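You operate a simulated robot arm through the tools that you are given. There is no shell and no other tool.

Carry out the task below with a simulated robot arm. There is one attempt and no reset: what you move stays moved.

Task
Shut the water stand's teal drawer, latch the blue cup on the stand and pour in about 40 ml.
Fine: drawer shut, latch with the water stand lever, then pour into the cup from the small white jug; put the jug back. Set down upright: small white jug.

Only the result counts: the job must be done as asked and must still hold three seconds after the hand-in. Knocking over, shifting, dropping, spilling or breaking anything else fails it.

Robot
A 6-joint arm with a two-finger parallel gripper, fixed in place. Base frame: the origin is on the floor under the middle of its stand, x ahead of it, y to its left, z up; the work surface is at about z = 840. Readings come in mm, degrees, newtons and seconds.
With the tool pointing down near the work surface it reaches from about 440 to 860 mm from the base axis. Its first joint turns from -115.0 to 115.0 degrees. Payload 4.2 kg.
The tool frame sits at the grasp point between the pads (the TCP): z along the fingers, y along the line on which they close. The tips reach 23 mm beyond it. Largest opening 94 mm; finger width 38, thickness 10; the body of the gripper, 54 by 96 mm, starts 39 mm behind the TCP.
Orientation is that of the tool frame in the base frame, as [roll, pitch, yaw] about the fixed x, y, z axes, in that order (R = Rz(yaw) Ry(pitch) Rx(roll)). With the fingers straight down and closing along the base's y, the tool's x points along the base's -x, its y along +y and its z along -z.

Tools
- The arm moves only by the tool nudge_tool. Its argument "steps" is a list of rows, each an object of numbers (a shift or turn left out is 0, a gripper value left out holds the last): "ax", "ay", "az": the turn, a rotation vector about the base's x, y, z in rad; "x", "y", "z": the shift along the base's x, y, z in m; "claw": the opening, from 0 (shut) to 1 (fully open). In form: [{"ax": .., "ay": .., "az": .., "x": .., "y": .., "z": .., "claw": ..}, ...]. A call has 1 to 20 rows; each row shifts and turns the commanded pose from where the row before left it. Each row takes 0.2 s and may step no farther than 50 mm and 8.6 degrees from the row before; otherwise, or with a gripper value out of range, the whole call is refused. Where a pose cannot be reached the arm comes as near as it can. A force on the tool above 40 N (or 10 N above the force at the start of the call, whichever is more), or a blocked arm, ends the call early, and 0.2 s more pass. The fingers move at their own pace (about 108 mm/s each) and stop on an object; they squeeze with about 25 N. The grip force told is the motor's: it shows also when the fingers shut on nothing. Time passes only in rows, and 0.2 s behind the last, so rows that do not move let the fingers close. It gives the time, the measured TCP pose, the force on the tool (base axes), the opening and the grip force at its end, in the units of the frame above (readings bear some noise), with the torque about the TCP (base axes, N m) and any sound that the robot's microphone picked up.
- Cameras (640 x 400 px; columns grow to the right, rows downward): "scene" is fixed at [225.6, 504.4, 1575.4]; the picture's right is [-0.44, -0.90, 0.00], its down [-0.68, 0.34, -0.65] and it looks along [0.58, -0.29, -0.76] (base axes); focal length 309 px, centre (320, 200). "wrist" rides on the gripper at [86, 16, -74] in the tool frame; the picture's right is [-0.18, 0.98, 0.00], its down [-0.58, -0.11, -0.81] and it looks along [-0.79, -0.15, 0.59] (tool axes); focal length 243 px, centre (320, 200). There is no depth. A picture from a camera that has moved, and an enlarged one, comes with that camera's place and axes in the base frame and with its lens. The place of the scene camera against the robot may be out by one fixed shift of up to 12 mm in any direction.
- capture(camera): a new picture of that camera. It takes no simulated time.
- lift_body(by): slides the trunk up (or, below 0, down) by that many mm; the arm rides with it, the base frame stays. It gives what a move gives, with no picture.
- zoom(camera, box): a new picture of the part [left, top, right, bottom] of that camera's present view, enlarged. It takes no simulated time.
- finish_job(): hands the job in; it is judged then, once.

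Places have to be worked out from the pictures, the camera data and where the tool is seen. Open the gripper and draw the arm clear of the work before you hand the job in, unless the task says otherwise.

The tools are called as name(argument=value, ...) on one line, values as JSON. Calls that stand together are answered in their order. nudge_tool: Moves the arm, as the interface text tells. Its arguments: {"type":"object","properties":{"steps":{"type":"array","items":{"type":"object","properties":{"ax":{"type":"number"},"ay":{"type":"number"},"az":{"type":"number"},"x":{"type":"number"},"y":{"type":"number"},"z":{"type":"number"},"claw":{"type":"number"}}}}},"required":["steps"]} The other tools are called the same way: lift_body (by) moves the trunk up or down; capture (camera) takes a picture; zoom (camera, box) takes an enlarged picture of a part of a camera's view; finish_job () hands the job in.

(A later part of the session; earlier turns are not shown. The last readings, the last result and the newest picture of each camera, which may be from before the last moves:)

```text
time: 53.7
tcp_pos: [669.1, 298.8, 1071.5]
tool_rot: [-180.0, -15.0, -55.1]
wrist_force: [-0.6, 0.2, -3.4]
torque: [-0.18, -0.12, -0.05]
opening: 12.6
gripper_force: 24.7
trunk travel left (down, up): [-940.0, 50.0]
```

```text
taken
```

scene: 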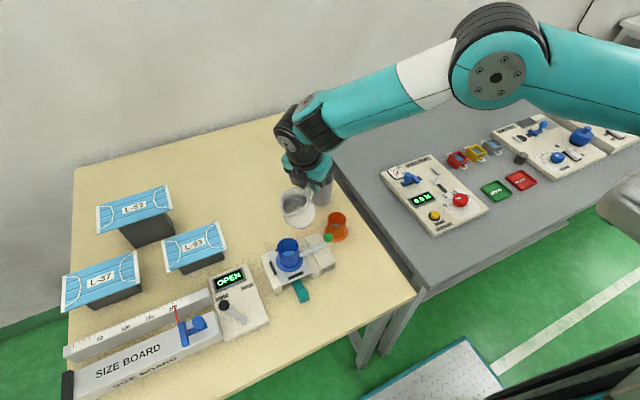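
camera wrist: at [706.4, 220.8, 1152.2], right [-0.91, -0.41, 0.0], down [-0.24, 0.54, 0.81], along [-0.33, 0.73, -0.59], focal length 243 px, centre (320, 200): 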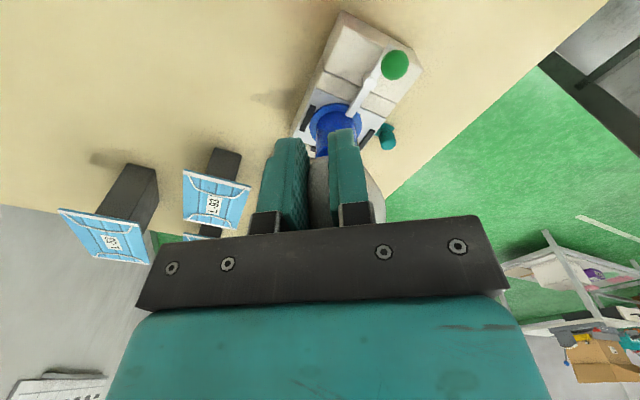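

Shoulder is now higher with the elbow well bent. I continue the tilt to 35°, holding the lip over the cup and lowering a little.

nudge_tool(steps=[{"ax": -0.0715, "ay": -0.0501, "y": 0.001, "z": -0.005}, {"ax": -0.0715, "ay": -0.0501, "y": 0.0015, "z": -0.006}, {"ax": -0.0715, "ay": -0.0501, "y": 0.0015, "z": -0.006}, {"ax": -0.0715, "ay": -0.0501, "y": 0.0015, "z": -0.006}, {}])

zoom(camera="scene", box=[240, 150, 370, 290])

```text
time: 54.9
tcp_pos: [640.1, 289.3, 1044.3]
tool_rot: [-179.9, -34.7, -55.0]
wrist_force: [0.7, 0.3, -3.6]
torque: [-0.13, -0.05, -0.02]
opening: 12.7
gripper_force: 24.9
out of reach, approached as far as the arm can: row 3, 4
trunk travel left (down, up): [-940.0, 50.0]
```

```text
2.86 times, centred on (305, 220) of scene
camera zoom: at [225.6, 504.4, 1575.4], right [-0.44, -0.9, 0.0], down [-0.68, 0.34, -0.65], along [0.58, -0.29, -0.76], focal length 884 px, centre (363, 143)
```

zoom: 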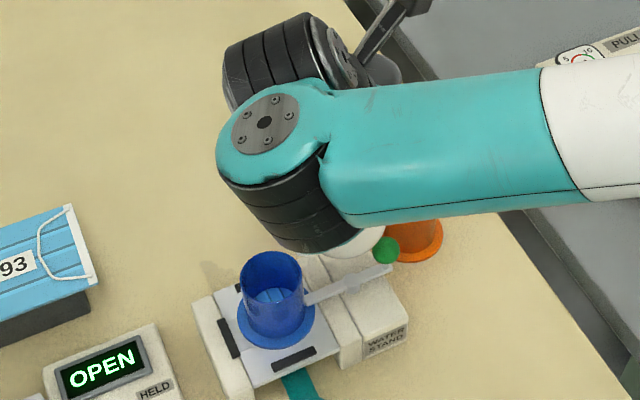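

The wrist has reconfigured. I look at the whole scene before doing anything else.

capture(camera="scene")

capture(camera="wrist")

```text
taken
```

scene: 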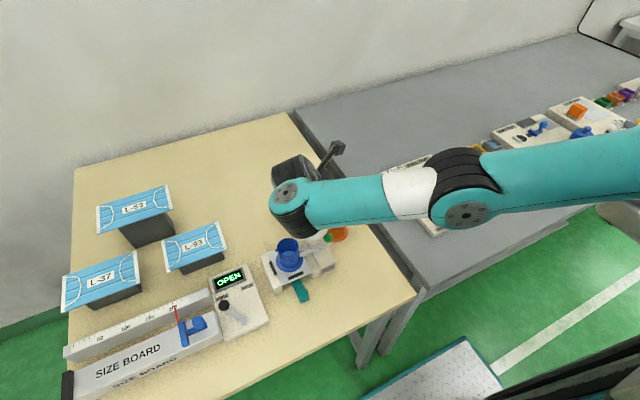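

```text
taken
camera wrist: at [644.2, 255.3, 1154.4], right [-0.89, -0.44, -0.11], down [-0.45, 0.83, 0.33], along [-0.06, 0.34, -0.94], focal length 243 px, centre (320, 200)
```

wrist: 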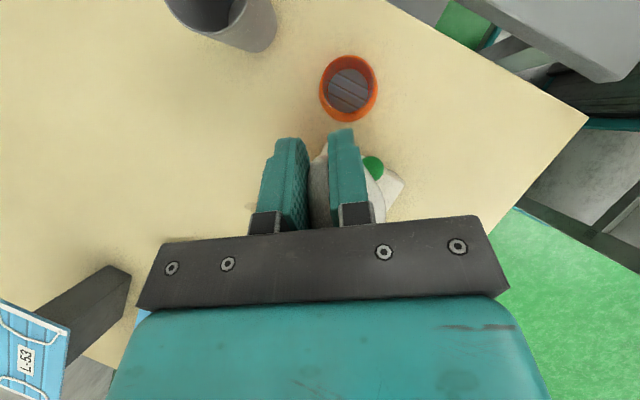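

The IK squeezed the arm into a stretched posture: some wrist joint is at its limit leaning this way. The jug is still at ~35° and not pouring (weight steady). I bring it back upright step by step.

nudge_tool(steps=[{"ax": 0.0715, "ay": 0.0501, "z": 0.005}, {"ax": 0.0715, "ay": 0.0501, "z": 0.005}, {"ax": 0.0715, "ay": 0.0501, "z": 0.005}, {"ax": 0.0715, "ay": 0.0501, "z": 0.005}, {}])

capture(camera="scene")

```text
time: 56.1
tcp_pos: [642.8, 310.5, 1102.6]
tool_rot: [179.0, -15.5, -55.1]
wrist_force: [1.2, -0.8, -2.9]
torque: [-0.16, -0.13, 0.0]
opening: 12.5
gripper_force: 25.3
out of reach, approached as far as the arm can: row 3, 4
trunk travel left (down, up): [-940.0, 50.0]
```

```text
taken
```

scene: 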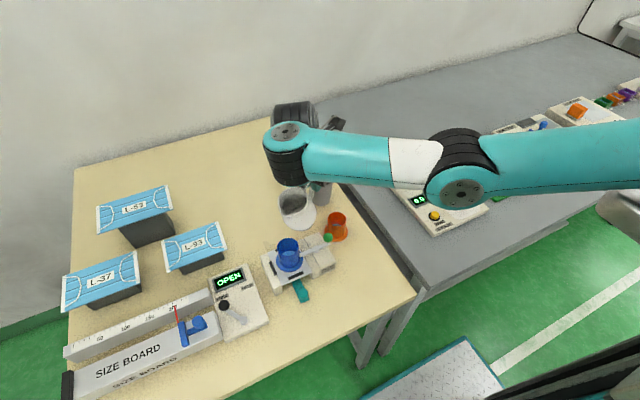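

I need to understand the wrist posture, so I zoom in on the wrist/forearm now.

zoom(camera="scene", box=[240, 80, 400, 240])

zoom(camera="scene", box=[400, 80, 640, 240])

```text
2.50 times, centred on (320, 160) of scene
camera zoom: at [225.6, 504.4, 1575.4], right [-0.44, -0.9, 0.0], down [-0.68, 0.34, -0.65], along [0.58, -0.29, -0.76], focal length 774 px, centre (320, 300)
```

zoom: 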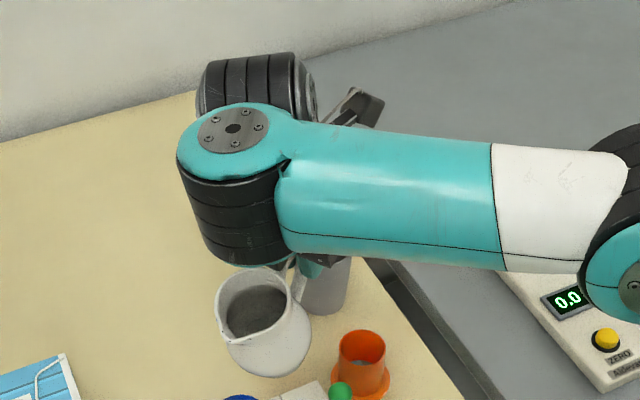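

```text
2.50 times, centred on (520, 160) of scene
camera zoom: at [225.6, 504.4, 1575.4], right [-0.44, -0.9, 0.0], down [-0.68, 0.34, -0.65], along [0.58, -0.29, -0.76], focal length 774 px, centre (-180, 300)
```

zoom: 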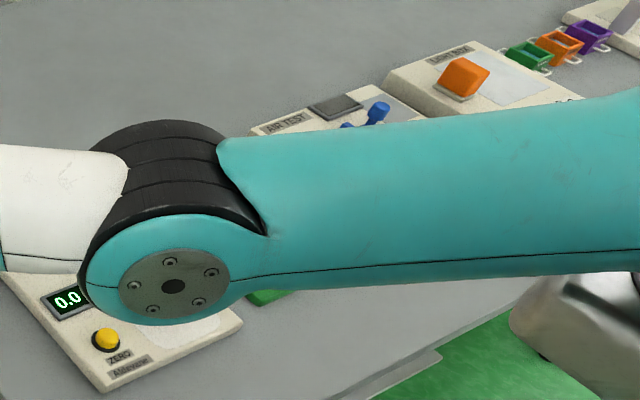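

Now the structure is clear: the first wrist joint's axis is perpendicular to the forearm, so a horizontal forearm with a vertical tool is near-singular, and the tool roll was near its limit. I'll untilt, yaw back toward the home direction and lower/retract to get out of this posture, keeping the jug upright and high.

nudge_tool(steps=[{"ax": 0.0743, "ay": 0.0521, "az": -0.08, "x": -0.008, "z": -0.008}, {"ax": 0.0743, "ay": 0.0521, "az": -0.08, "x": -0.008, "z": -0.008}, {"ax": 0.0743, "ay": 0.0521, "az": -0.08, "x": -0.008, "z": -0.008}, {"az": -0.13, "x": -0.01}, {}])

capture(camera="scene")

```text
time: 57.3
tcp_pos: [629.9, 336.9, 1164.6]
tool_rot: [177.7, 0.0, -76.3]
wrist_force: [0.3, -0.2, -3.5]
torque: [-0.21, -0.03, -0.02]
opening: 12.6
gripper_force: 24.8
out of reach, approached as far as the arm can: row 1, 2, 3, 4
trunk travel left (down, up): [-940.0, 50.0]
```

```text
taken
```

scene: 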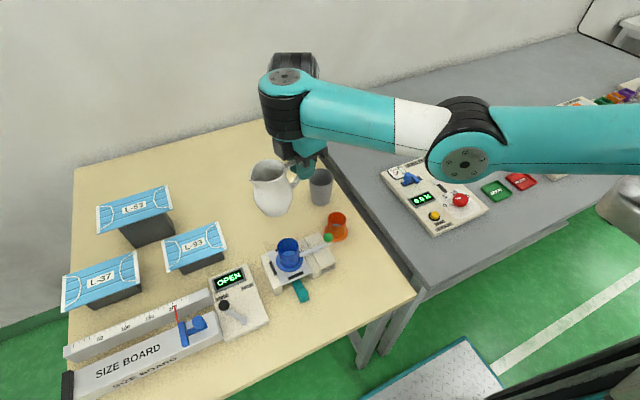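

Still in a flipped-elbow posture but the jug is upright and well clear (z 1165). I keep yawing back (clockwise) to relieve the tool-roll joint, no translation.

nudge_tool(steps=[{"az": -0.14}, {"az": -0.14}, {"az": -0.14}, {"az": -0.14}, {"az": -0.14}, {}])

capture(camera="scene")

```text
time: 58.7
tcp_pos: [634.0, 339.5, 1180.2]
tool_rot: [178.1, 0.0, -116.3]
wrist_force: [0.2, -0.6, -3.4]
torque: [-0.2, 0.11, -0.01]
opening: 12.5
gripper_force: 25.2
out of reach, approached as far as the arm can: row 1, 2, 3, 4
trunk travel left (down, up): [-940.0, 50.0]
```

```text
taken
```

scene: 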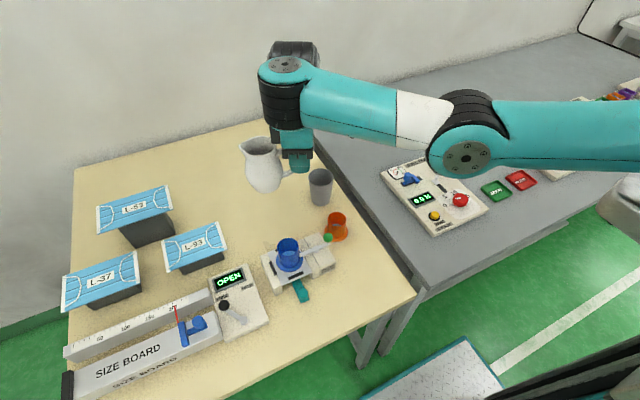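

The roll joint is relieved (last row tracked). I continue yawing toward the home direction and see whether the arm tracks a small descent.

nudge_tool(steps=[{"az": -0.14}, {"az": -0.14}, {"az": -0.14}, {"z": -0.01}, {"z": -0.01}, {}])

capture(camera="scene")

```text
time: 60.1
tcp_pos: [636.0, 340.6, 1188.3]
tool_rot: [178.2, 0.0, -140.2]
wrist_force: [-0.8, -0.6, -3.9]
torque: [-0.16, 0.19, -0.02]
opening: 12.5
gripper_force: 24.9
out of reach, approached as far as the arm can: row 1, 2, 4, 5
trunk travel left (down, up): [-940.0, 50.0]
```

```text
taken
```

scene: 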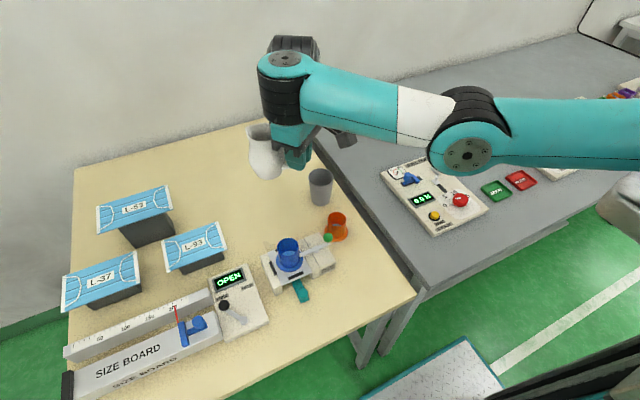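

The tool-roll joint is pinned and the first wrist joint is twisted, which forces a horizontal forearm. Rotating the tool counter-clockwise should untwist that joint; I do it in place, high above everything, jug upright.

nudge_tool(steps=[{"az": 0.14}, {"az": 0.14}, {"az": 0.14}, {"az": 0.14}, {"az": 0.14}, {"az": 0.14}, {"az": 0.14}, {"az": 0.14}, {"az": 0.14}, {"az": 0.14}, {}])

capture(camera="scene")

```text
time: 62.5
tcp_pos: [634.6, 339.6, 1187.2]
tool_rot: [178.2, 0.4, -59.9]
wrist_force: [0.5, -1.1, -3.5]
torque: [-0.2, -0.15, 0.02]
opening: 12.4
gripper_force: 24.9
trunk travel left (down, up): [-940.0, 50.0]
```

```text
taken
```

scene: 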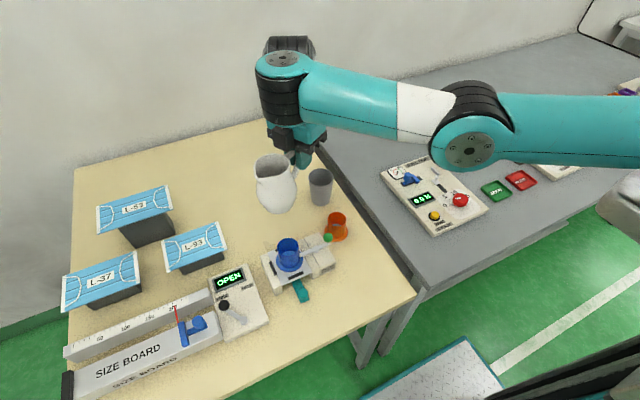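

Tracking cleanly now. I continue rotating and then test a small descent.

nudge_tool(steps=[{"az": 0.14}, {"az": 0.14}, {"az": 0.14}, {"az": 0.14}, {"az": 0.14}, {"z": -0.008}, {"z": -0.008}, {}])

capture(camera="scene")

```text
time: 64.3
tcp_pos: [644.9, 355.3, 1171.4]
tool_rot: [178.3, 0.4, -20.0]
wrist_force: [-0.7, -0.6, -3.2]
torque: [-0.1, -0.24, -0.02]
opening: 12.7
gripper_force: 24.7
out of reach, approached as far as the arm can: row 4, 5
trunk travel left (down, up): [-940.0, 50.0]
```

```text
taken
```

scene: 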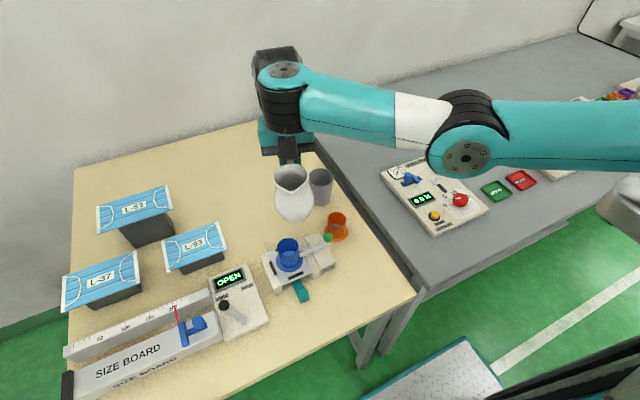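

The descent tracks now. I continue lowering and retracting slightly to regain the elbow-up posture.

nudge_tool(steps=[{"z": -0.015}, {"z": -0.015}, {"z": -0.015, "x": -0.01, "y": -0.005}, {"z": -0.015, "x": -0.01, "y": -0.005}, {"x": -0.01, "y": -0.005}, {}])

capture(camera="scene")

```text
time: 65.7
tcp_pos: [630.7, 360.3, 1155.0]
tool_rot: [177.6, 0.4, -20.0]
wrist_force: [-0.1, -1.1, -3.5]
torque: [-0.1, -0.26, 0.03]
opening: 12.5
gripper_force: 24.8
out of reach, approached as far as the arm can: row 2, 3, 4, 5
trunk travel left (down, up): [-940.0, 50.0]
```

```text
taken
```

scene: 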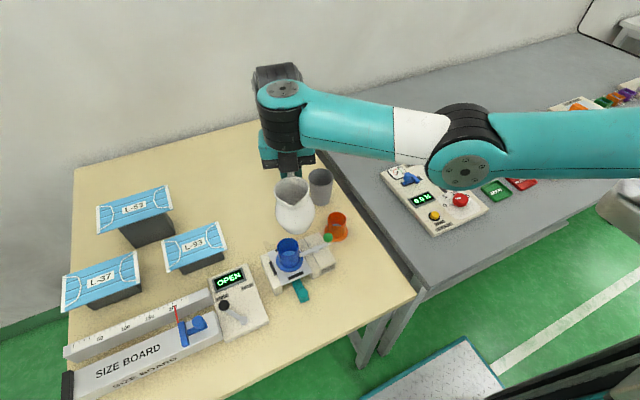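

Still pinned in this branch. Safest is to set the jug back on its spot (the trunk can do the lowering), then sort out the arm posture with an empty gripper. First I yaw back to the original grasp yaw (−117°).

nudge_tool(steps=[{"az": -0.14}, {"az": -0.14}, {"az": -0.14}, {"az": -0.14}, {"az": -0.14}, {"az": -0.14}, {"az": -0.14}, {"az": -0.14}, {"az": -0.14}, {"az": -0.14}, {"az": -0.14}, {"az": -0.14}, {}])

capture(camera="scene")

```text
time: 68.5
tcp_pos: [628.9, 354.3, 1183.3]
tool_rot: [178.1, 0.0, -116.3]
wrist_force: [0.2, -0.1, -4.3]
torque: [-0.23, 0.08, -0.02]
opening: 12.5
gripper_force: 25.5
out of reach, approached as far as the arm can: row 2, 4, 6, 7, 9, 11
trunk travel left (down, up): [-940.0, 50.0]
```

```text
taken
```

scene: 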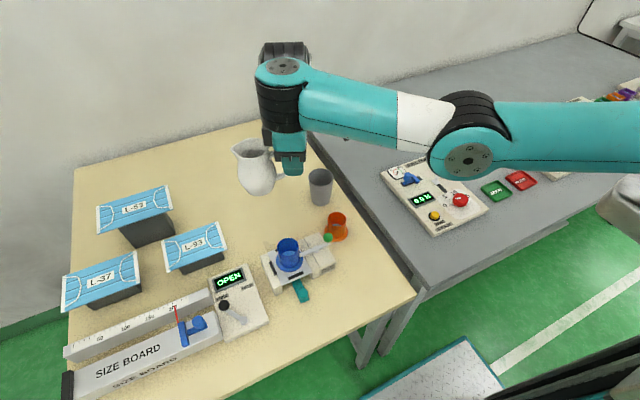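

Yaw is right. Now I try moving outward toward the jug's original spot at this height.

nudge_tool(steps=[{"x": 0.016, "y": -0.008}, {"x": 0.016, "y": -0.008}, {"x": 0.016, "y": -0.008}, {}])

```text
time: 69.5
tcp_pos: [676.4, 330.5, 1184.5]
tool_rot: [178.4, -0.1, -116.2]
wrist_force: [0.3, 0.5, -3.7]
torque: [-0.21, 0.12, 0.0]
opening: 12.6
gripper_force: 25.0
out of reach, approached as far as the arm can: row 2
trunk travel left (down, up): [-940.0, 50.0]
```

That tracks. I continue to the original spot.

nudge_tool(steps=[{"x": 0.016, "y": -0.008}, {"x": 0.016, "y": -0.008}, {"x": 0.016, "y": -0.008}, {}])

capture(camera="scene")

```text
time: 70.5
tcp_pos: [722.3, 303.7, 1188.9]
tool_rot: [178.4, -0.1, -116.2]
wrist_force: [0.4, 0.1, -3.6]
torque: [-0.22, 0.09, -0.02]
opening: 12.5
gripper_force: 24.7
out of reach, approached as far as the arm can: row 2
trunk travel left (down, up): [-940.0, 50.0]
```

```text
taken
```

scene: 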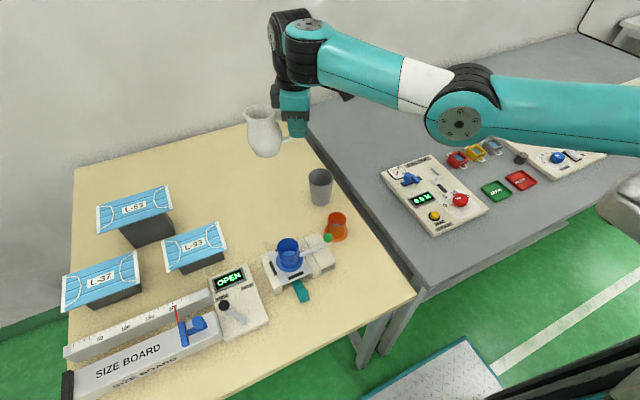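

The arm tracks horizontally and is above the jug's original spot. The trunk can lower everything without changing joints; the elbow has ample clearance over the bench. I lower in stages.

lift_body(by=-100)

lift_body(by=-90)

capture(camera="scene")

capture(camera="wrist")

```text
time: 71.8
tcp_pos: [721.4, 304.7, 1089.9]
tool_rot: [178.4, -0.2, -116.2]
wrist_force: [-0.5, 0.8, -2.6]
torque: [-0.21, 0.09, 0.0]
opening: 12.5
gripper_force: 25.3
trunk travel left (down, up): [-840.0, 150.0]
```

```text
time: 73.0
tcp_pos: [722.5, 304.9, 998.2]
tool_rot: [178.4, 0.0, -116.2]
wrist_force: [0.2, 0.8, -3.4]
torque: [-0.22, 0.13, -0.02]
opening: 12.4
gripper_force: 25.4
trunk travel left (down, up): [-750.0, 240.0]
```

```text
taken
```

scene: 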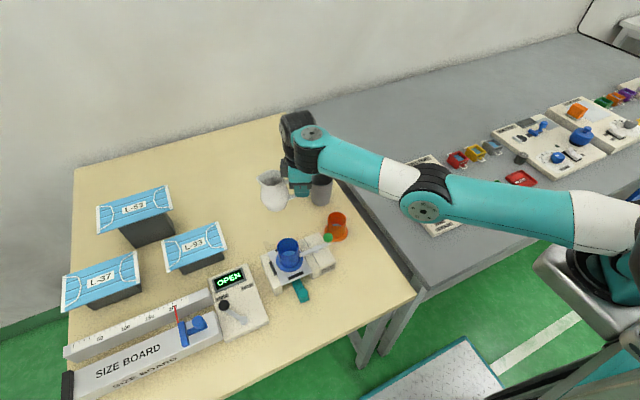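

```text
taken
camera wrist: at [672.4, 231.5, 1074.2], right [-0.8, 0.6, 0.03], down [0.37, 0.47, 0.8], along [0.47, 0.65, -0.6], focal length 243 px, centre (320, 200)
```

wrist: 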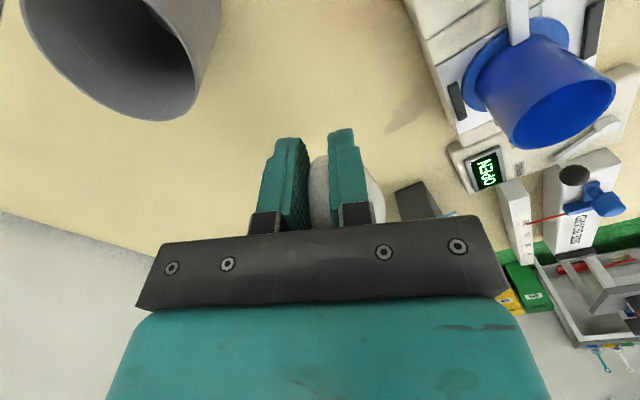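

Clear everywhere. I lower another 80 mm, then settle the last millimetres gently.

lift_body(by=-80)

lift_body(by=-9)

zoom(camera="scene", box=[240, 150, 360, 250])

```text
time: 74.2
tcp_pos: [721.7, 303.9, 918.9]
tool_rot: [178.4, 0.0, -116.1]
wrist_force: [-0.3, 0.7, -3.6]
torque: [-0.22, 0.11, 0.01]
opening: 12.2
gripper_force: 24.9
trunk travel left (down, up): [-670.0, 320.0]
```

```text
time: 74.8
tcp_pos: [722.6, 303.0, 910.0]
tool_rot: [178.4, -0.1, -116.3]
wrist_force: [0.3, 0.9, -3.5]
torque: [-0.2, 0.12, 0.04]
opening: 12.3
gripper_force: 25.4
trunk travel left (down, up): [-661.0, 329.0]
```

```text
4.00 times, centred on (300, 200) of scene
camera zoom: at [225.6, 504.4, 1575.4], right [-0.44, -0.9, 0.0], down [-0.68, 0.34, -0.65], along [0.58, -0.29, -0.76], focal length 1238 px, centre (400, 200)
```

zoom: 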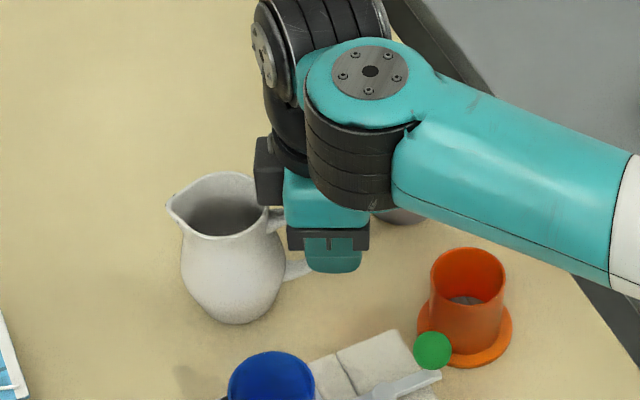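

lift_body(by=-2.5)

lift_body(by=-1)

```text
time: 75.3
tcp_pos: [722.8, 304.3, 910.0]
tool_rot: [178.4, 0.0, -116.2]
wrist_force: [-0.4, -0.9, 1.5]
torque: [0.06, -0.15, 0.01]
opening: 12.3
gripper_force: 25.4
trunk travel left (down, up): [-659.0, 331.0]
```

```text
time: 75.8
tcp_pos: [721.6, 304.2, 909.5]
tool_rot: [178.5, 0.1, -116.2]
wrist_force: [-1.0, -1.0, 10.1]
torque: [0.52, -0.57, 0.03]
opening: 12.4
gripper_force: 24.9
trunk travel left (down, up): [-658.0, 332.0]
```

The jug is touching down (10 N). I ease up slightly and open the fingers to let it stand.

lift_body(by=0.8)

nudge_tool(steps=[{"claw": 0.2}, {"claw": 0.4}, {"claw": 0.6}, {}])

zoom(camera="scene", box=[240, 150, 360, 250])

zoom(camera="wrist", box=[200, 90, 440, 240])

```text
time: 76.3
tcp_pos: [722.0, 304.9, 908.0]
tool_rot: [178.5, 0.1, -116.2]
wrist_force: [1.0, 0.0, 9.1]
torque: [0.54, -0.61, -0.01]
opening: 12.3
gripper_force: 25.0
trunk travel left (down, up): [-658.0, 332.0]
```

```text
time: 77.3
tcp_pos: [721.6, 304.8, 908.1]
tool_rot: [178.4, -0.1, -116.1]
wrist_force: [0.6, 0.0, 0.4]
torque: [0.02, 0.0, 0.0]
opening: 56.5
gripper_force: 0.1
trunk travel left (down, up): [-658.0, 332.0]
```

```text
4.00 times, centred on (300, 200) of scene
camera zoom: at [225.6, 504.4, 1575.4], right [-0.44, -0.9, 0.0], down [-0.68, 0.34, -0.65], along [0.58, -0.29, -0.76], focal length 1238 px, centre (400, 200)
```

zoom: 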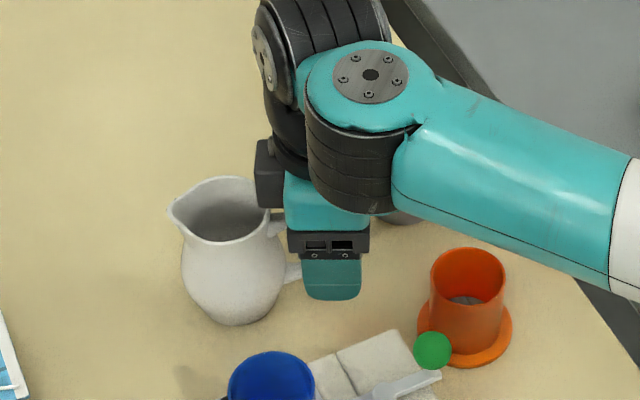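

```text
2.67 times, centred on (320, 165) of wrist
camera zoom: at [672.2, 231.4, 982.5], right [-0.8, 0.6, 0.03], down [0.37, 0.47, 0.8], along [0.47, 0.65, -0.6], focal length 647 px, centre (320, 293)
```

zoom: 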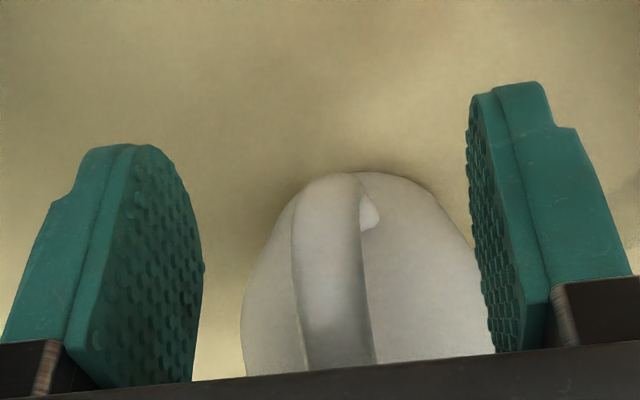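

The jug stands upright on its spot, released. I rise straight up with the trunk to clear it.

lift_body(by=60)

lift_body(by=120)

capture(camera="scene")

```text
time: 78.3
tcp_pos: [722.7, 305.0, 968.3]
tool_rot: [178.4, -0.2, -116.2]
wrist_force: [0.1, 0.2, -0.4]
torque: [0.05, 0.02, 0.0]
opening: 56.4
gripper_force: 0.0
trunk travel left (down, up): [-718.0, 272.0]
```

```text
time: 79.8
tcp_pos: [722.0, 304.0, 1088.0]
tool_rot: [178.3, -0.1, -116.2]
wrist_force: [-0.8, 0.8, -0.9]
torque: [0.01, 0.0, -0.02]
opening: 56.6
gripper_force: 0.0
trunk travel left (down, up): [-838.0, 152.0]
```

```text
taken
```

scene: 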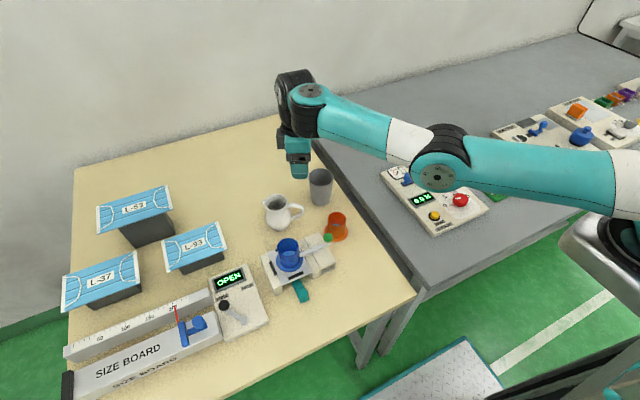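

Empty-handed, I can now unwind the wrist safely: lean the tool about 30° toward azimuth 115° (a direction this posture allows), then precess the lean around toward the robot.

nudge_tool(steps=[{"ax": -0.1187, "ay": -0.0554}, {"ax": -0.1187, "ay": -0.0554}, {"ax": -0.1187, "ay": -0.0554}, {"ax": -0.1187, "ay": -0.0554}, {}])

capture(camera="scene")

```text
time: 81.0
tcp_pos: [620.0, 307.1, 1035.4]
tool_rot: [-157.4, -18.4, -120.2]
wrist_force: [-0.5, -0.9, -1.0]
torque: [0.02, 0.02, 0.02]
opening: 56.2
gripper_force: 0.1
out of reach, approached as far as the arm can: row 2, 3, 4
trunk travel left (down, up): [-838.0, 152.0]
```

```text
taken
```

scene: 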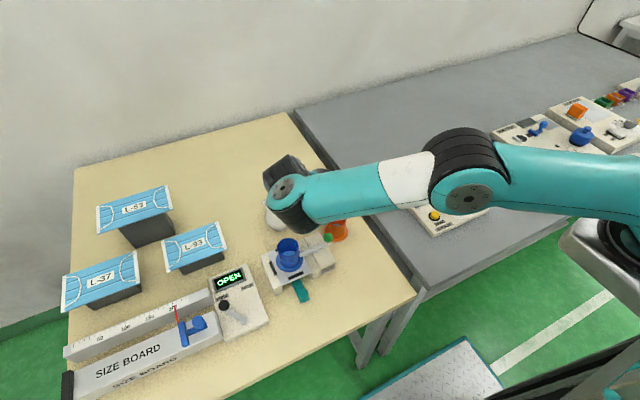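

The TCP drifted inward (orientation took priority). For safety I raise the trunk 100 mm before continuing the unwinding.

lift_body(by=100)

nudge_tool(steps=[{"ax": 0.0357, "ay": -0.0841}, {"ax": 0.048, "ay": -0.077}, {"ax": 0.06, "ay": -0.068}, {}])

capture(camera="scene")

```text
time: 82.4
tcp_pos: [619.8, 307.0, 1135.6]
tool_rot: [-157.3, -18.4, -120.2]
wrist_force: [-0.1, 0.6, -0.2]
torque: [0.03, 0.01, 0.01]
opening: 56.7
gripper_force: 0.1
trunk travel left (down, up): [-938.0, 52.0]
```

```text
time: 83.4
tcp_pos: [619.1, 306.1, 1134.9]
tool_rot: [-150.2, -4.4, -121.9]
wrist_force: [0.5, -0.3, -0.5]
torque: [-0.05, 0.0, -0.01]
opening: 56.4
gripper_force: 0.0
trunk travel left (down, up): [-938.0, 52.0]
```

```text
taken
```

scene: 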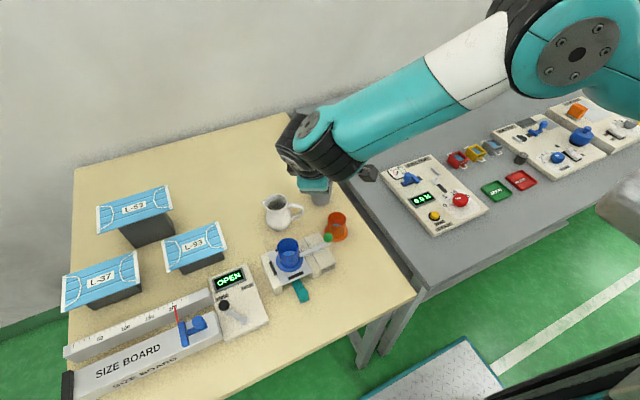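

The arm is back in its natural elbow-up posture with clean tracking. I bring the tool vertical again.

nudge_tool(steps=[{"ax": 0.0835, "ay": 0.1013}, {"ax": 0.0835, "ay": 0.1013}, {"ax": 0.0835, "ay": 0.1013}, {"ax": 0.0835, "ay": 0.1013}, {}])

capture(camera="scene")

```text
time: 84.6
tcp_pos: [618.7, 307.2, 1134.7]
tool_rot: [-180.0, 0.0, -120.6]
wrist_force: [-0.7, 0.3, -0.7]
torque: [-0.01, 0.0, 0.01]
opening: 56.0
gripper_force: 0.0
trunk travel left (down, up): [-938.0, 52.0]
```

```text
taken
```

scene: 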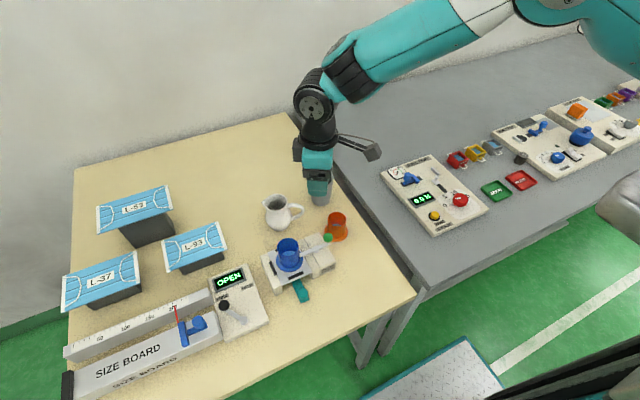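

Back to a healthy posture. With the empty gripper I now rehearse the pour: spout direction −60° (jug on the far-left side of the cup, tool-roll turning the other way). First I yaw by −119.5° and move to the rehearsal spot.

nudge_tool(steps=[{"az": -0.149, "x": -0.0044, "y": 0.0122}, {"az": -0.149, "x": -0.0044, "y": 0.0122}, {"az": -0.149, "x": -0.0044, "y": 0.0122}, {"az": -0.149, "x": -0.0044, "y": 0.0122}, {"az": -0.149, "x": -0.0044, "y": 0.0122}, {"az": -0.149, "x": -0.0044, "y": 0.0122}, {"az": -0.149, "x": -0.0044, "y": 0.0122}, {"az": -0.149, "x": -0.0044, "y": 0.0122}, {"az": -0.149, "x": -0.0044, "y": 0.0122}, {"az": -0.149, "x": -0.0044, "y": 0.0122}, {"az": -0.149, "x": -0.0044, "y": 0.0122}, {"az": -0.149, "x": -0.0044, "y": 0.0122}, {"az": -0.149, "x": -0.0044, "y": 0.0122}, {"az": -0.149, "x": -0.0044, "y": 0.0122}, {}])

capture(camera="scene")

```text
time: 87.8
tcp_pos: [558.1, 477.0, 1134.5]
tool_rot: [-179.9, 0.0, 119.8]
wrist_force: [-0.5, 0.7, -1.0]
torque: [-0.01, 0.01, -0.03]
opening: 56.3
gripper_force: 0.0
trunk travel left (down, up): [-938.0, 52.0]
```

```text
taken
```

scene: 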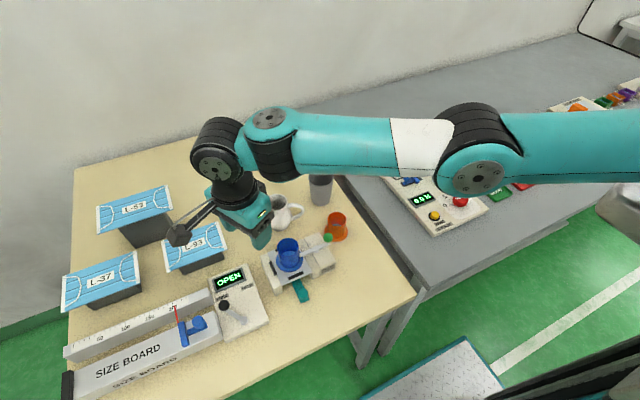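

Tracked. Now I rehearse the tilt toward −60° in place, 24° first.

nudge_tool(steps=[{"ax": 0.1209, "ay": 0.0698}, {"ax": 0.1209, "ay": 0.0698}, {"ax": 0.1209, "ay": 0.0698}, {}])

nudge_tool(steps=[{"ax": 0.0907, "ay": 0.0524}, {"ax": 0.0907, "ay": 0.0524}, {}])

capture(camera="scene")

```text
time: 88.8
tcp_pos: [557.5, 478.7, 1134.9]
tool_rot: [180.0, -24.1, 119.8]
wrist_force: [-0.5, -0.9, -0.5]
torque: [0.02, 0.04, 0.0]
opening: 56.3
gripper_force: 0.0
trunk travel left (down, up): [-938.0, 52.0]
```

```text
time: 89.6
tcp_pos: [558.1, 477.0, 1134.6]
tool_rot: [-179.9, -36.1, 119.9]
wrist_force: [0.0, -0.1, 0.4]
torque: [0.0, -0.01, 0.03]
opening: 56.3
gripper_force: 0.0
trunk travel left (down, up): [-938.0, 52.0]
```

```text
taken
```

scene: 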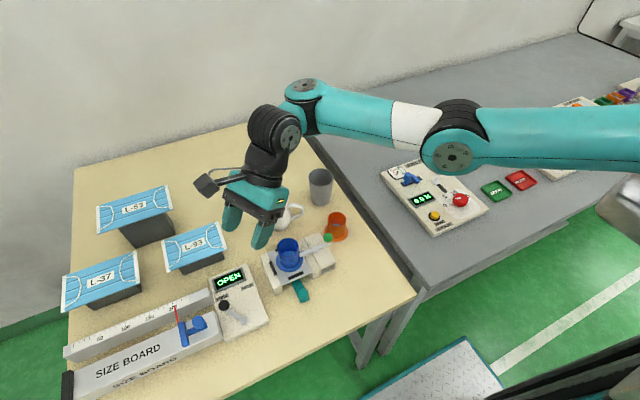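

Good tracking to 36°. I go on to 60° and beyond in the rehearsal.

nudge_tool(steps=[{"ax": 0.0907, "ay": 0.0524}, {"ax": 0.0907, "ay": 0.0524}, {"ax": 0.0907, "ay": 0.0524}, {}])

nudge_tool(steps=[{"ax": 0.0907, "ay": 0.0524}, {"ax": 0.0907, "ay": 0.0524}, {"ax": 0.0907, "ay": 0.0524}, {}])

capture(camera="scene")

capture(camera="wrist")

```text
time: 90.6
tcp_pos: [557.9, 476.7, 1135.0]
tool_rot: [-179.6, -54.2, 119.7]
wrist_force: [-0.6, 0.0, 0.8]
torque: [0.0, -0.01, 0.0]
opening: 56.2
gripper_force: 0.0
trunk travel left (down, up): [-938.0, 52.0]
```

```text
time: 91.6
tcp_pos: [555.8, 474.9, 1136.1]
tool_rot: [-179.8, -72.1, 119.7]
wrist_force: [-0.2, -1.3, 0.4]
torque: [0.0, 0.01, -0.03]
opening: 56.5
gripper_force: 0.0
trunk travel left (down, up): [-938.0, 52.0]
```

```text
taken
```

scene: 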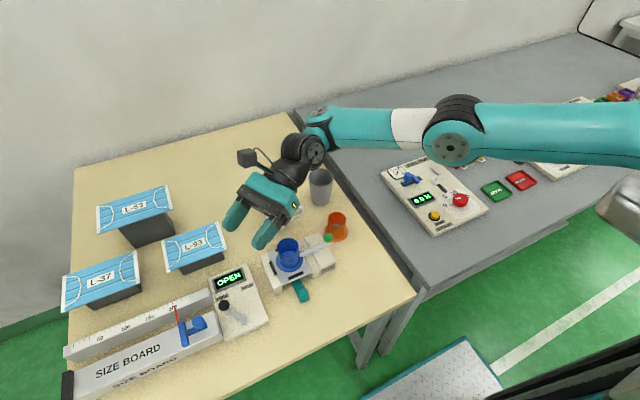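

```text
taken
camera wrist: at [593.4, 443.1, 1239.9], right [0.88, 0.44, -0.18], down [0.38, -0.87, -0.31], along [-0.29, 0.2, -0.94], focal length 243 px, centre (320, 200)
```

wrist: 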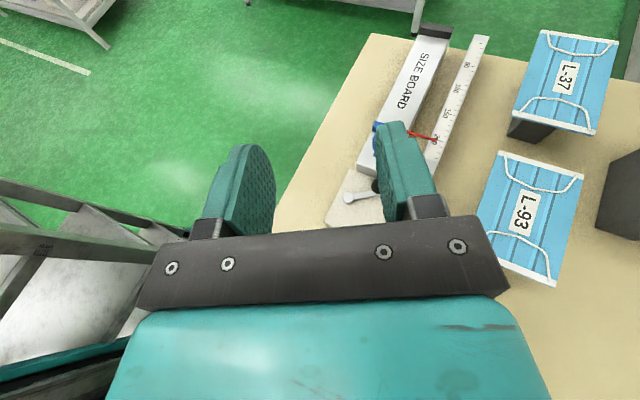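

The rehearsal reaches 72° cleanly, and the cup stays visible to the scene camera. I reverse the tilt exactly, then lower the trunk by 74 mm so the same joint motion works at pouring height.

nudge_tool(steps=[{"ax": -0.0907, "ay": -0.0524}, {"ax": -0.0907, "ay": -0.0524}, {"ax": -0.0907, "ay": -0.0524}, {"ax": -0.0907, "ay": -0.0524}, {"ax": -0.0907, "ay": -0.0524}, {"ax": -0.0907, "ay": -0.0524}, {"ax": -0.0907, "ay": -0.0524}, {"ax": -0.0907, "ay": -0.0524}, {"ax": -0.1209, "ay": -0.0698}, {"ax": -0.1209, "ay": -0.0698}, {"ax": -0.1209, "ay": -0.0698}, {}])

lift_body(by=-74)

```text
time: 94.2
tcp_pos: [556.8, 475.8, 1133.4]
tool_rot: [-179.9, 0.0, 119.9]
wrist_force: [0.1, 1.0, -0.1]
torque: [0.0, -0.01, -0.02]
opening: 56.3
gripper_force: 0.0
trunk travel left (down, up): [-938.0, 52.0]
```

```text
time: 95.3
tcp_pos: [557.5, 476.9, 1061.2]
tool_rot: [180.0, -0.2, 119.9]
wrist_force: [-0.3, 0.2, 0.2]
torque: [0.04, 0.01, -0.02]
opening: 56.5
gripper_force: 0.1
trunk travel left (down, up): [-864.0, 126.0]
```

Now I go back toward the jug, yawing +122.7° to the grasp orientation while traversing at height.

nudge_tool(steps=[{"az": 0.1428, "x": 0.0095, "y": -0.0118}, {"az": 0.1428, "x": 0.0095, "y": -0.0118}, {"az": 0.1428, "x": 0.0095, "y": -0.0118}, {"az": 0.1428, "x": 0.0095, "y": -0.0118}, {"az": 0.1428, "x": 0.0095, "y": -0.0118}, {"az": 0.1428, "x": 0.0095, "y": -0.0118}, {"az": 0.1428, "x": 0.0095, "y": -0.0118}, {"az": 0.1428, "x": 0.0095, "y": -0.0118}, {"az": 0.1428, "x": 0.0095, "y": -0.0118}, {"az": 0.1428, "x": 0.0095, "y": -0.0118}, {"az": 0.1428, "x": 0.0095, "y": -0.0118}, {"az": 0.1428, "x": 0.0095, "y": -0.0118}, {"az": 0.1428, "x": 0.0095, "y": -0.0118}, {"az": 0.1428, "x": 0.0095, "y": -0.0118}, {"az": 0.1428, "x": 0.0095, "y": -0.0118}, {}])

capture(camera="wrist")

zoom(camera="wrist", box=[250, 40, 370, 190])

zoom(camera="scene", box=[240, 180, 340, 280])

```text
time: 98.7
tcp_pos: [698.7, 301.4, 1061.5]
tool_rot: [-180.0, 0.0, -117.3]
wrist_force: [0.0, 0.3, -0.1]
torque: [-0.03, 0.02, 0.03]
opening: 56.2
gripper_force: 0.0
trunk travel left (down, up): [-864.0, 126.0]
```

```text
taken
camera wrist: at [646.7, 229.8, 1134.6], right [-0.79, 0.61, 0.0], down [0.36, 0.47, 0.81], along [0.5, 0.64, -0.59], focal length 243 px, centre (320, 200)
```

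wrist: 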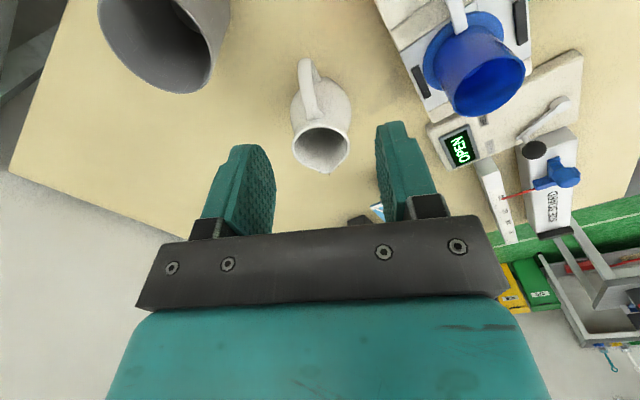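

```text
2.67 times, centred on (310, 115) of wrist
camera zoom: at [646.7, 229.8, 1134.6], right [-0.79, 0.61, 0.0], down [0.36, 0.47, 0.81], along [0.5, 0.64, -0.59], focal length 647 px, centre (347, 427)
```

zoom: 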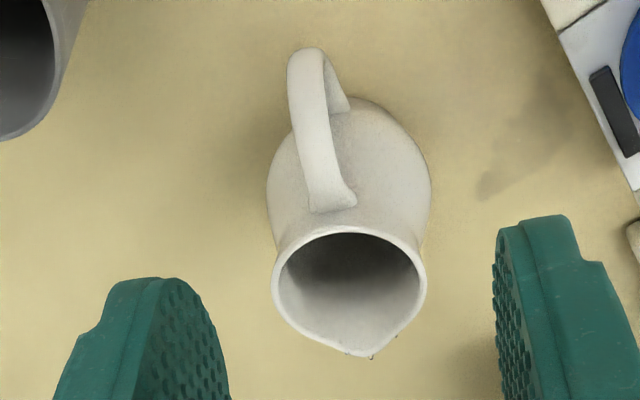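

```text
4.00 times, centred on (290, 230) of scene
camera zoom: at [225.6, 504.4, 1575.4], right [-0.44, -0.9, 0.0], down [-0.68, 0.34, -0.65], along [0.58, -0.29, -0.76], focal length 1238 px, centre (440, 80)
```

zoom: 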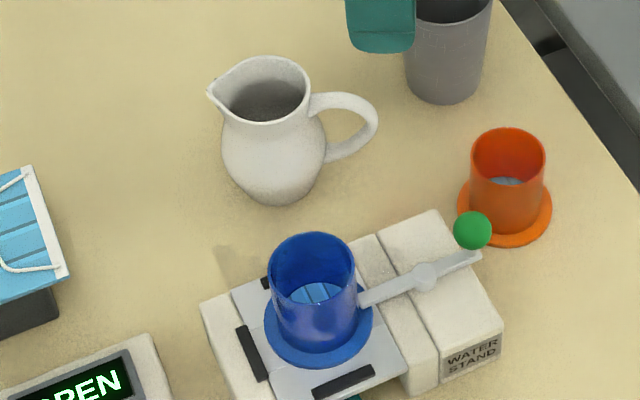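

Before grasping I inspect the faint patch behind the stand again, since it persists.

zoom(camera="scene", box=[250, 228, 290, 258])

zoom(camera="wrist", box=[350, 30, 440, 130])

zoom(camera="scene", box=[60, 170, 260, 300])

```text
13.33 times, centred on (270, 243) of scene
camera zoom: at [225.6, 504.4, 1575.4], right [-0.44, -0.9, 0.0], down [-0.68, 0.34, -0.65], along [0.58, -0.29, -0.76], focal length 4126 px, centre (987, -373)
```

zoom: 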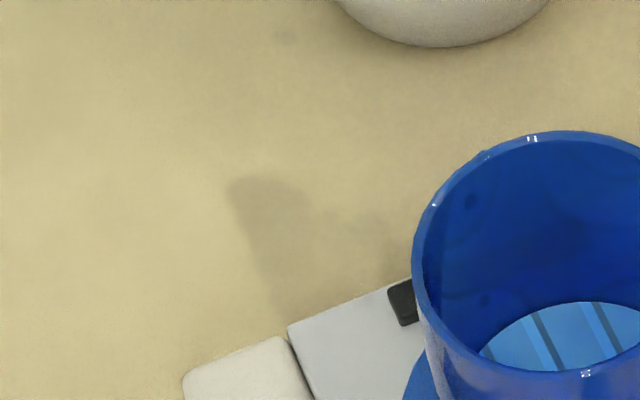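

```text
4.00 times, centred on (395, 80) of wrist
camera zoom: at [646.7, 229.8, 1134.6], right [-0.79, 0.61, 0.0], down [0.36, 0.47, 0.81], along [0.5, 0.64, -0.59], focal length 970 px, centre (20, 680)
```

zoom: 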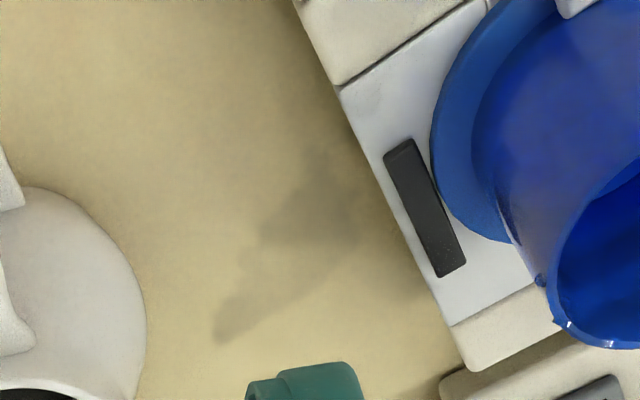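

```text
3.08 times, centred on (160, 235) of scene
camera zoom: at [225.6, 504.4, 1575.4], right [-0.44, -0.9, 0.0], down [-0.68, 0.34, -0.65], along [0.58, -0.29, -0.76], focal length 952 px, centre (812, 92)
```

zoom: 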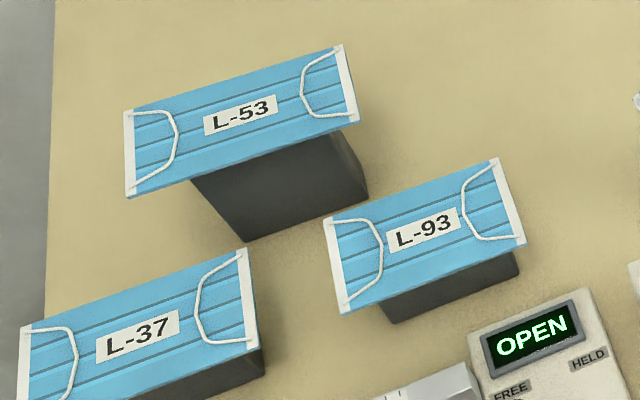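

The patch starts at the stand's edge and tapers away from the cup – consistent with a cast shadow. I proceed: move above the handle (722, 304.5), descend to a pre-grasp height and check alignment.

nudge_tool(steps=[{"az": 0.019, "x": 0.0117, "y": 0.0016, "z": -0.03}, {"x": 0.0117, "y": 0.0016, "z": -0.035}, {"z": -0.03}, {"z": -0.015}, {}])

zoom(camera="wrist", box=[200, 90, 440, 240])

```text
time: 99.9
tcp_pos: [723.7, 303.0, 950.9]
tool_rot: [-179.9, -0.2, -116.3]
wrist_force: [-0.3, -0.2, 0.4]
torque: [0.01, 0.02, -0.01]
opening: 56.5
gripper_force: 0.1
trunk travel left (down, up): [-864.0, 126.0]
```

```text
2.67 times, centred on (320, 165) of wrist
camera zoom: at [671.7, 231.2, 1024.6], right [-0.8, 0.6, 0.0], down [0.36, 0.47, 0.81], along [0.48, 0.64, -0.59], focal length 647 px, centre (320, 293)
```

zoom: 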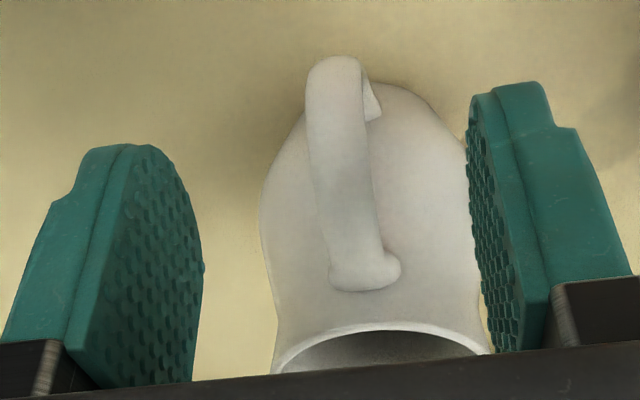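

Handle is 4 mm toward tool +y and I want 4 mm more outward: shift (−5.5, −1.7) mm, then descend 43 mm around the handle.

nudge_tool(steps=[{"x": -0.0055, "y": -0.0017, "z": -0.014}, {"z": -0.016}, {"z": -0.0135}, {}])

zoom(camera="wrist", box=[200, 90, 440, 240])

```text
time: 100.9
tcp_pos: [717.6, 301.2, 907.5]
tool_rot: [180.0, -0.1, -116.2]
wrist_force: [0.4, -0.5, -0.1]
torque: [0.02, -0.01, 0.0]
opening: 56.4
gripper_force: 0.1
trunk travel left (down, up): [-864.0, 126.0]
```

```text
2.67 times, centred on (320, 165) of wrist
camera zoom: at [666.0, 229.5, 981.4], right [-0.8, 0.6, 0.0], down [0.36, 0.47, 0.81], along [0.48, 0.64, -0.59], focal length 647 px, centre (320, 293)
```

zoom: 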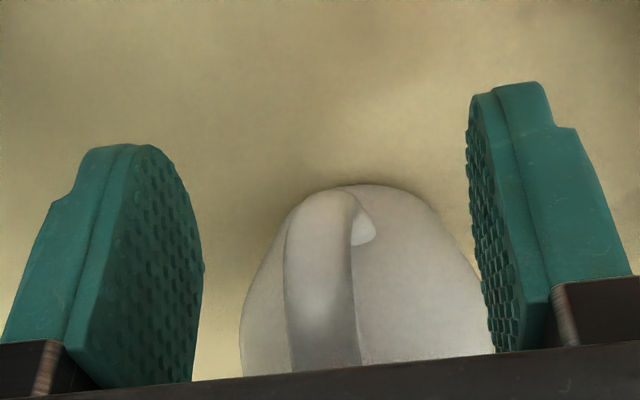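

Slightly over-shifted (~1.8 mm); I correct and close on the handle.

nudge_tool(steps=[{"x": 0.0022, "y": -0.0003}, {"claw": 0.3}, {"claw": 0.2}, {"claw": 0.1}, {"claw": 0.04}, {"claw": 0.04}])

nudge_tool(steps=[{"z": 0.003}, {"z": 0.004}, {}])

zoom(camera="scene", box=[250, 160, 350, 250])

zoom(camera="wrist", box=[200, 90, 440, 240])

```text
time: 102.3
tcp_pos: [719.2, 300.5, 907.5]
tool_rot: [-179.9, 0.1, -116.3]
wrist_force: [-1.5, 1.4, 0.6]
torque: [0.11, -0.02, 0.11]
opening: 12.6
gripper_force: 24.7
trunk travel left (down, up): [-864.0, 126.0]
```

```text
time: 103.1
tcp_pos: [720.3, 300.3, 913.6]
tool_rot: [-179.9, -0.1, -116.3]
wrist_force: [-0.5, -0.6, -3.2]
torque: [-0.24, 0.1, 0.01]
opening: 12.6
gripper_force: 25.0
trunk travel left (down, up): [-864.0, 126.0]
```

```text
4.44 times, centred on (300, 205) of scene
camera zoom: at [225.6, 504.4, 1575.4], right [-0.44, -0.9, 0.0], down [-0.68, 0.34, -0.65], along [0.58, -0.29, -0.76], focal length 1375 px, centre (409, 178)
```

zoom: 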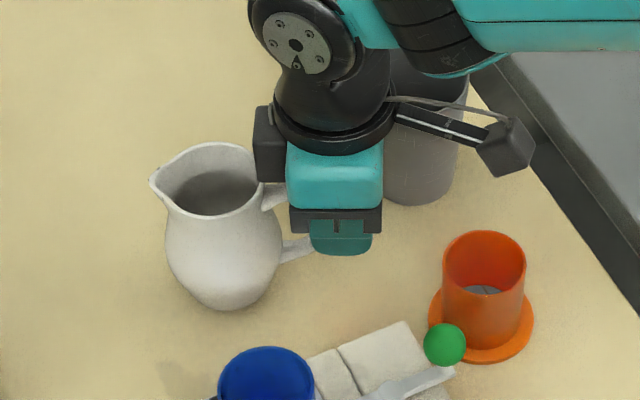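

```text
2.67 times, centred on (320, 165) of wrist
camera zoom: at [668.6, 228.8, 987.9], right [-0.8, 0.6, 0.0], down [0.36, 0.47, 0.81], along [0.48, 0.64, -0.59], focal length 647 px, centre (320, 293)
```

zoom: 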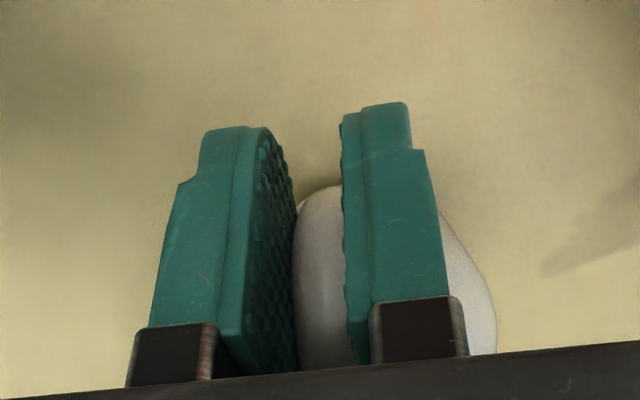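

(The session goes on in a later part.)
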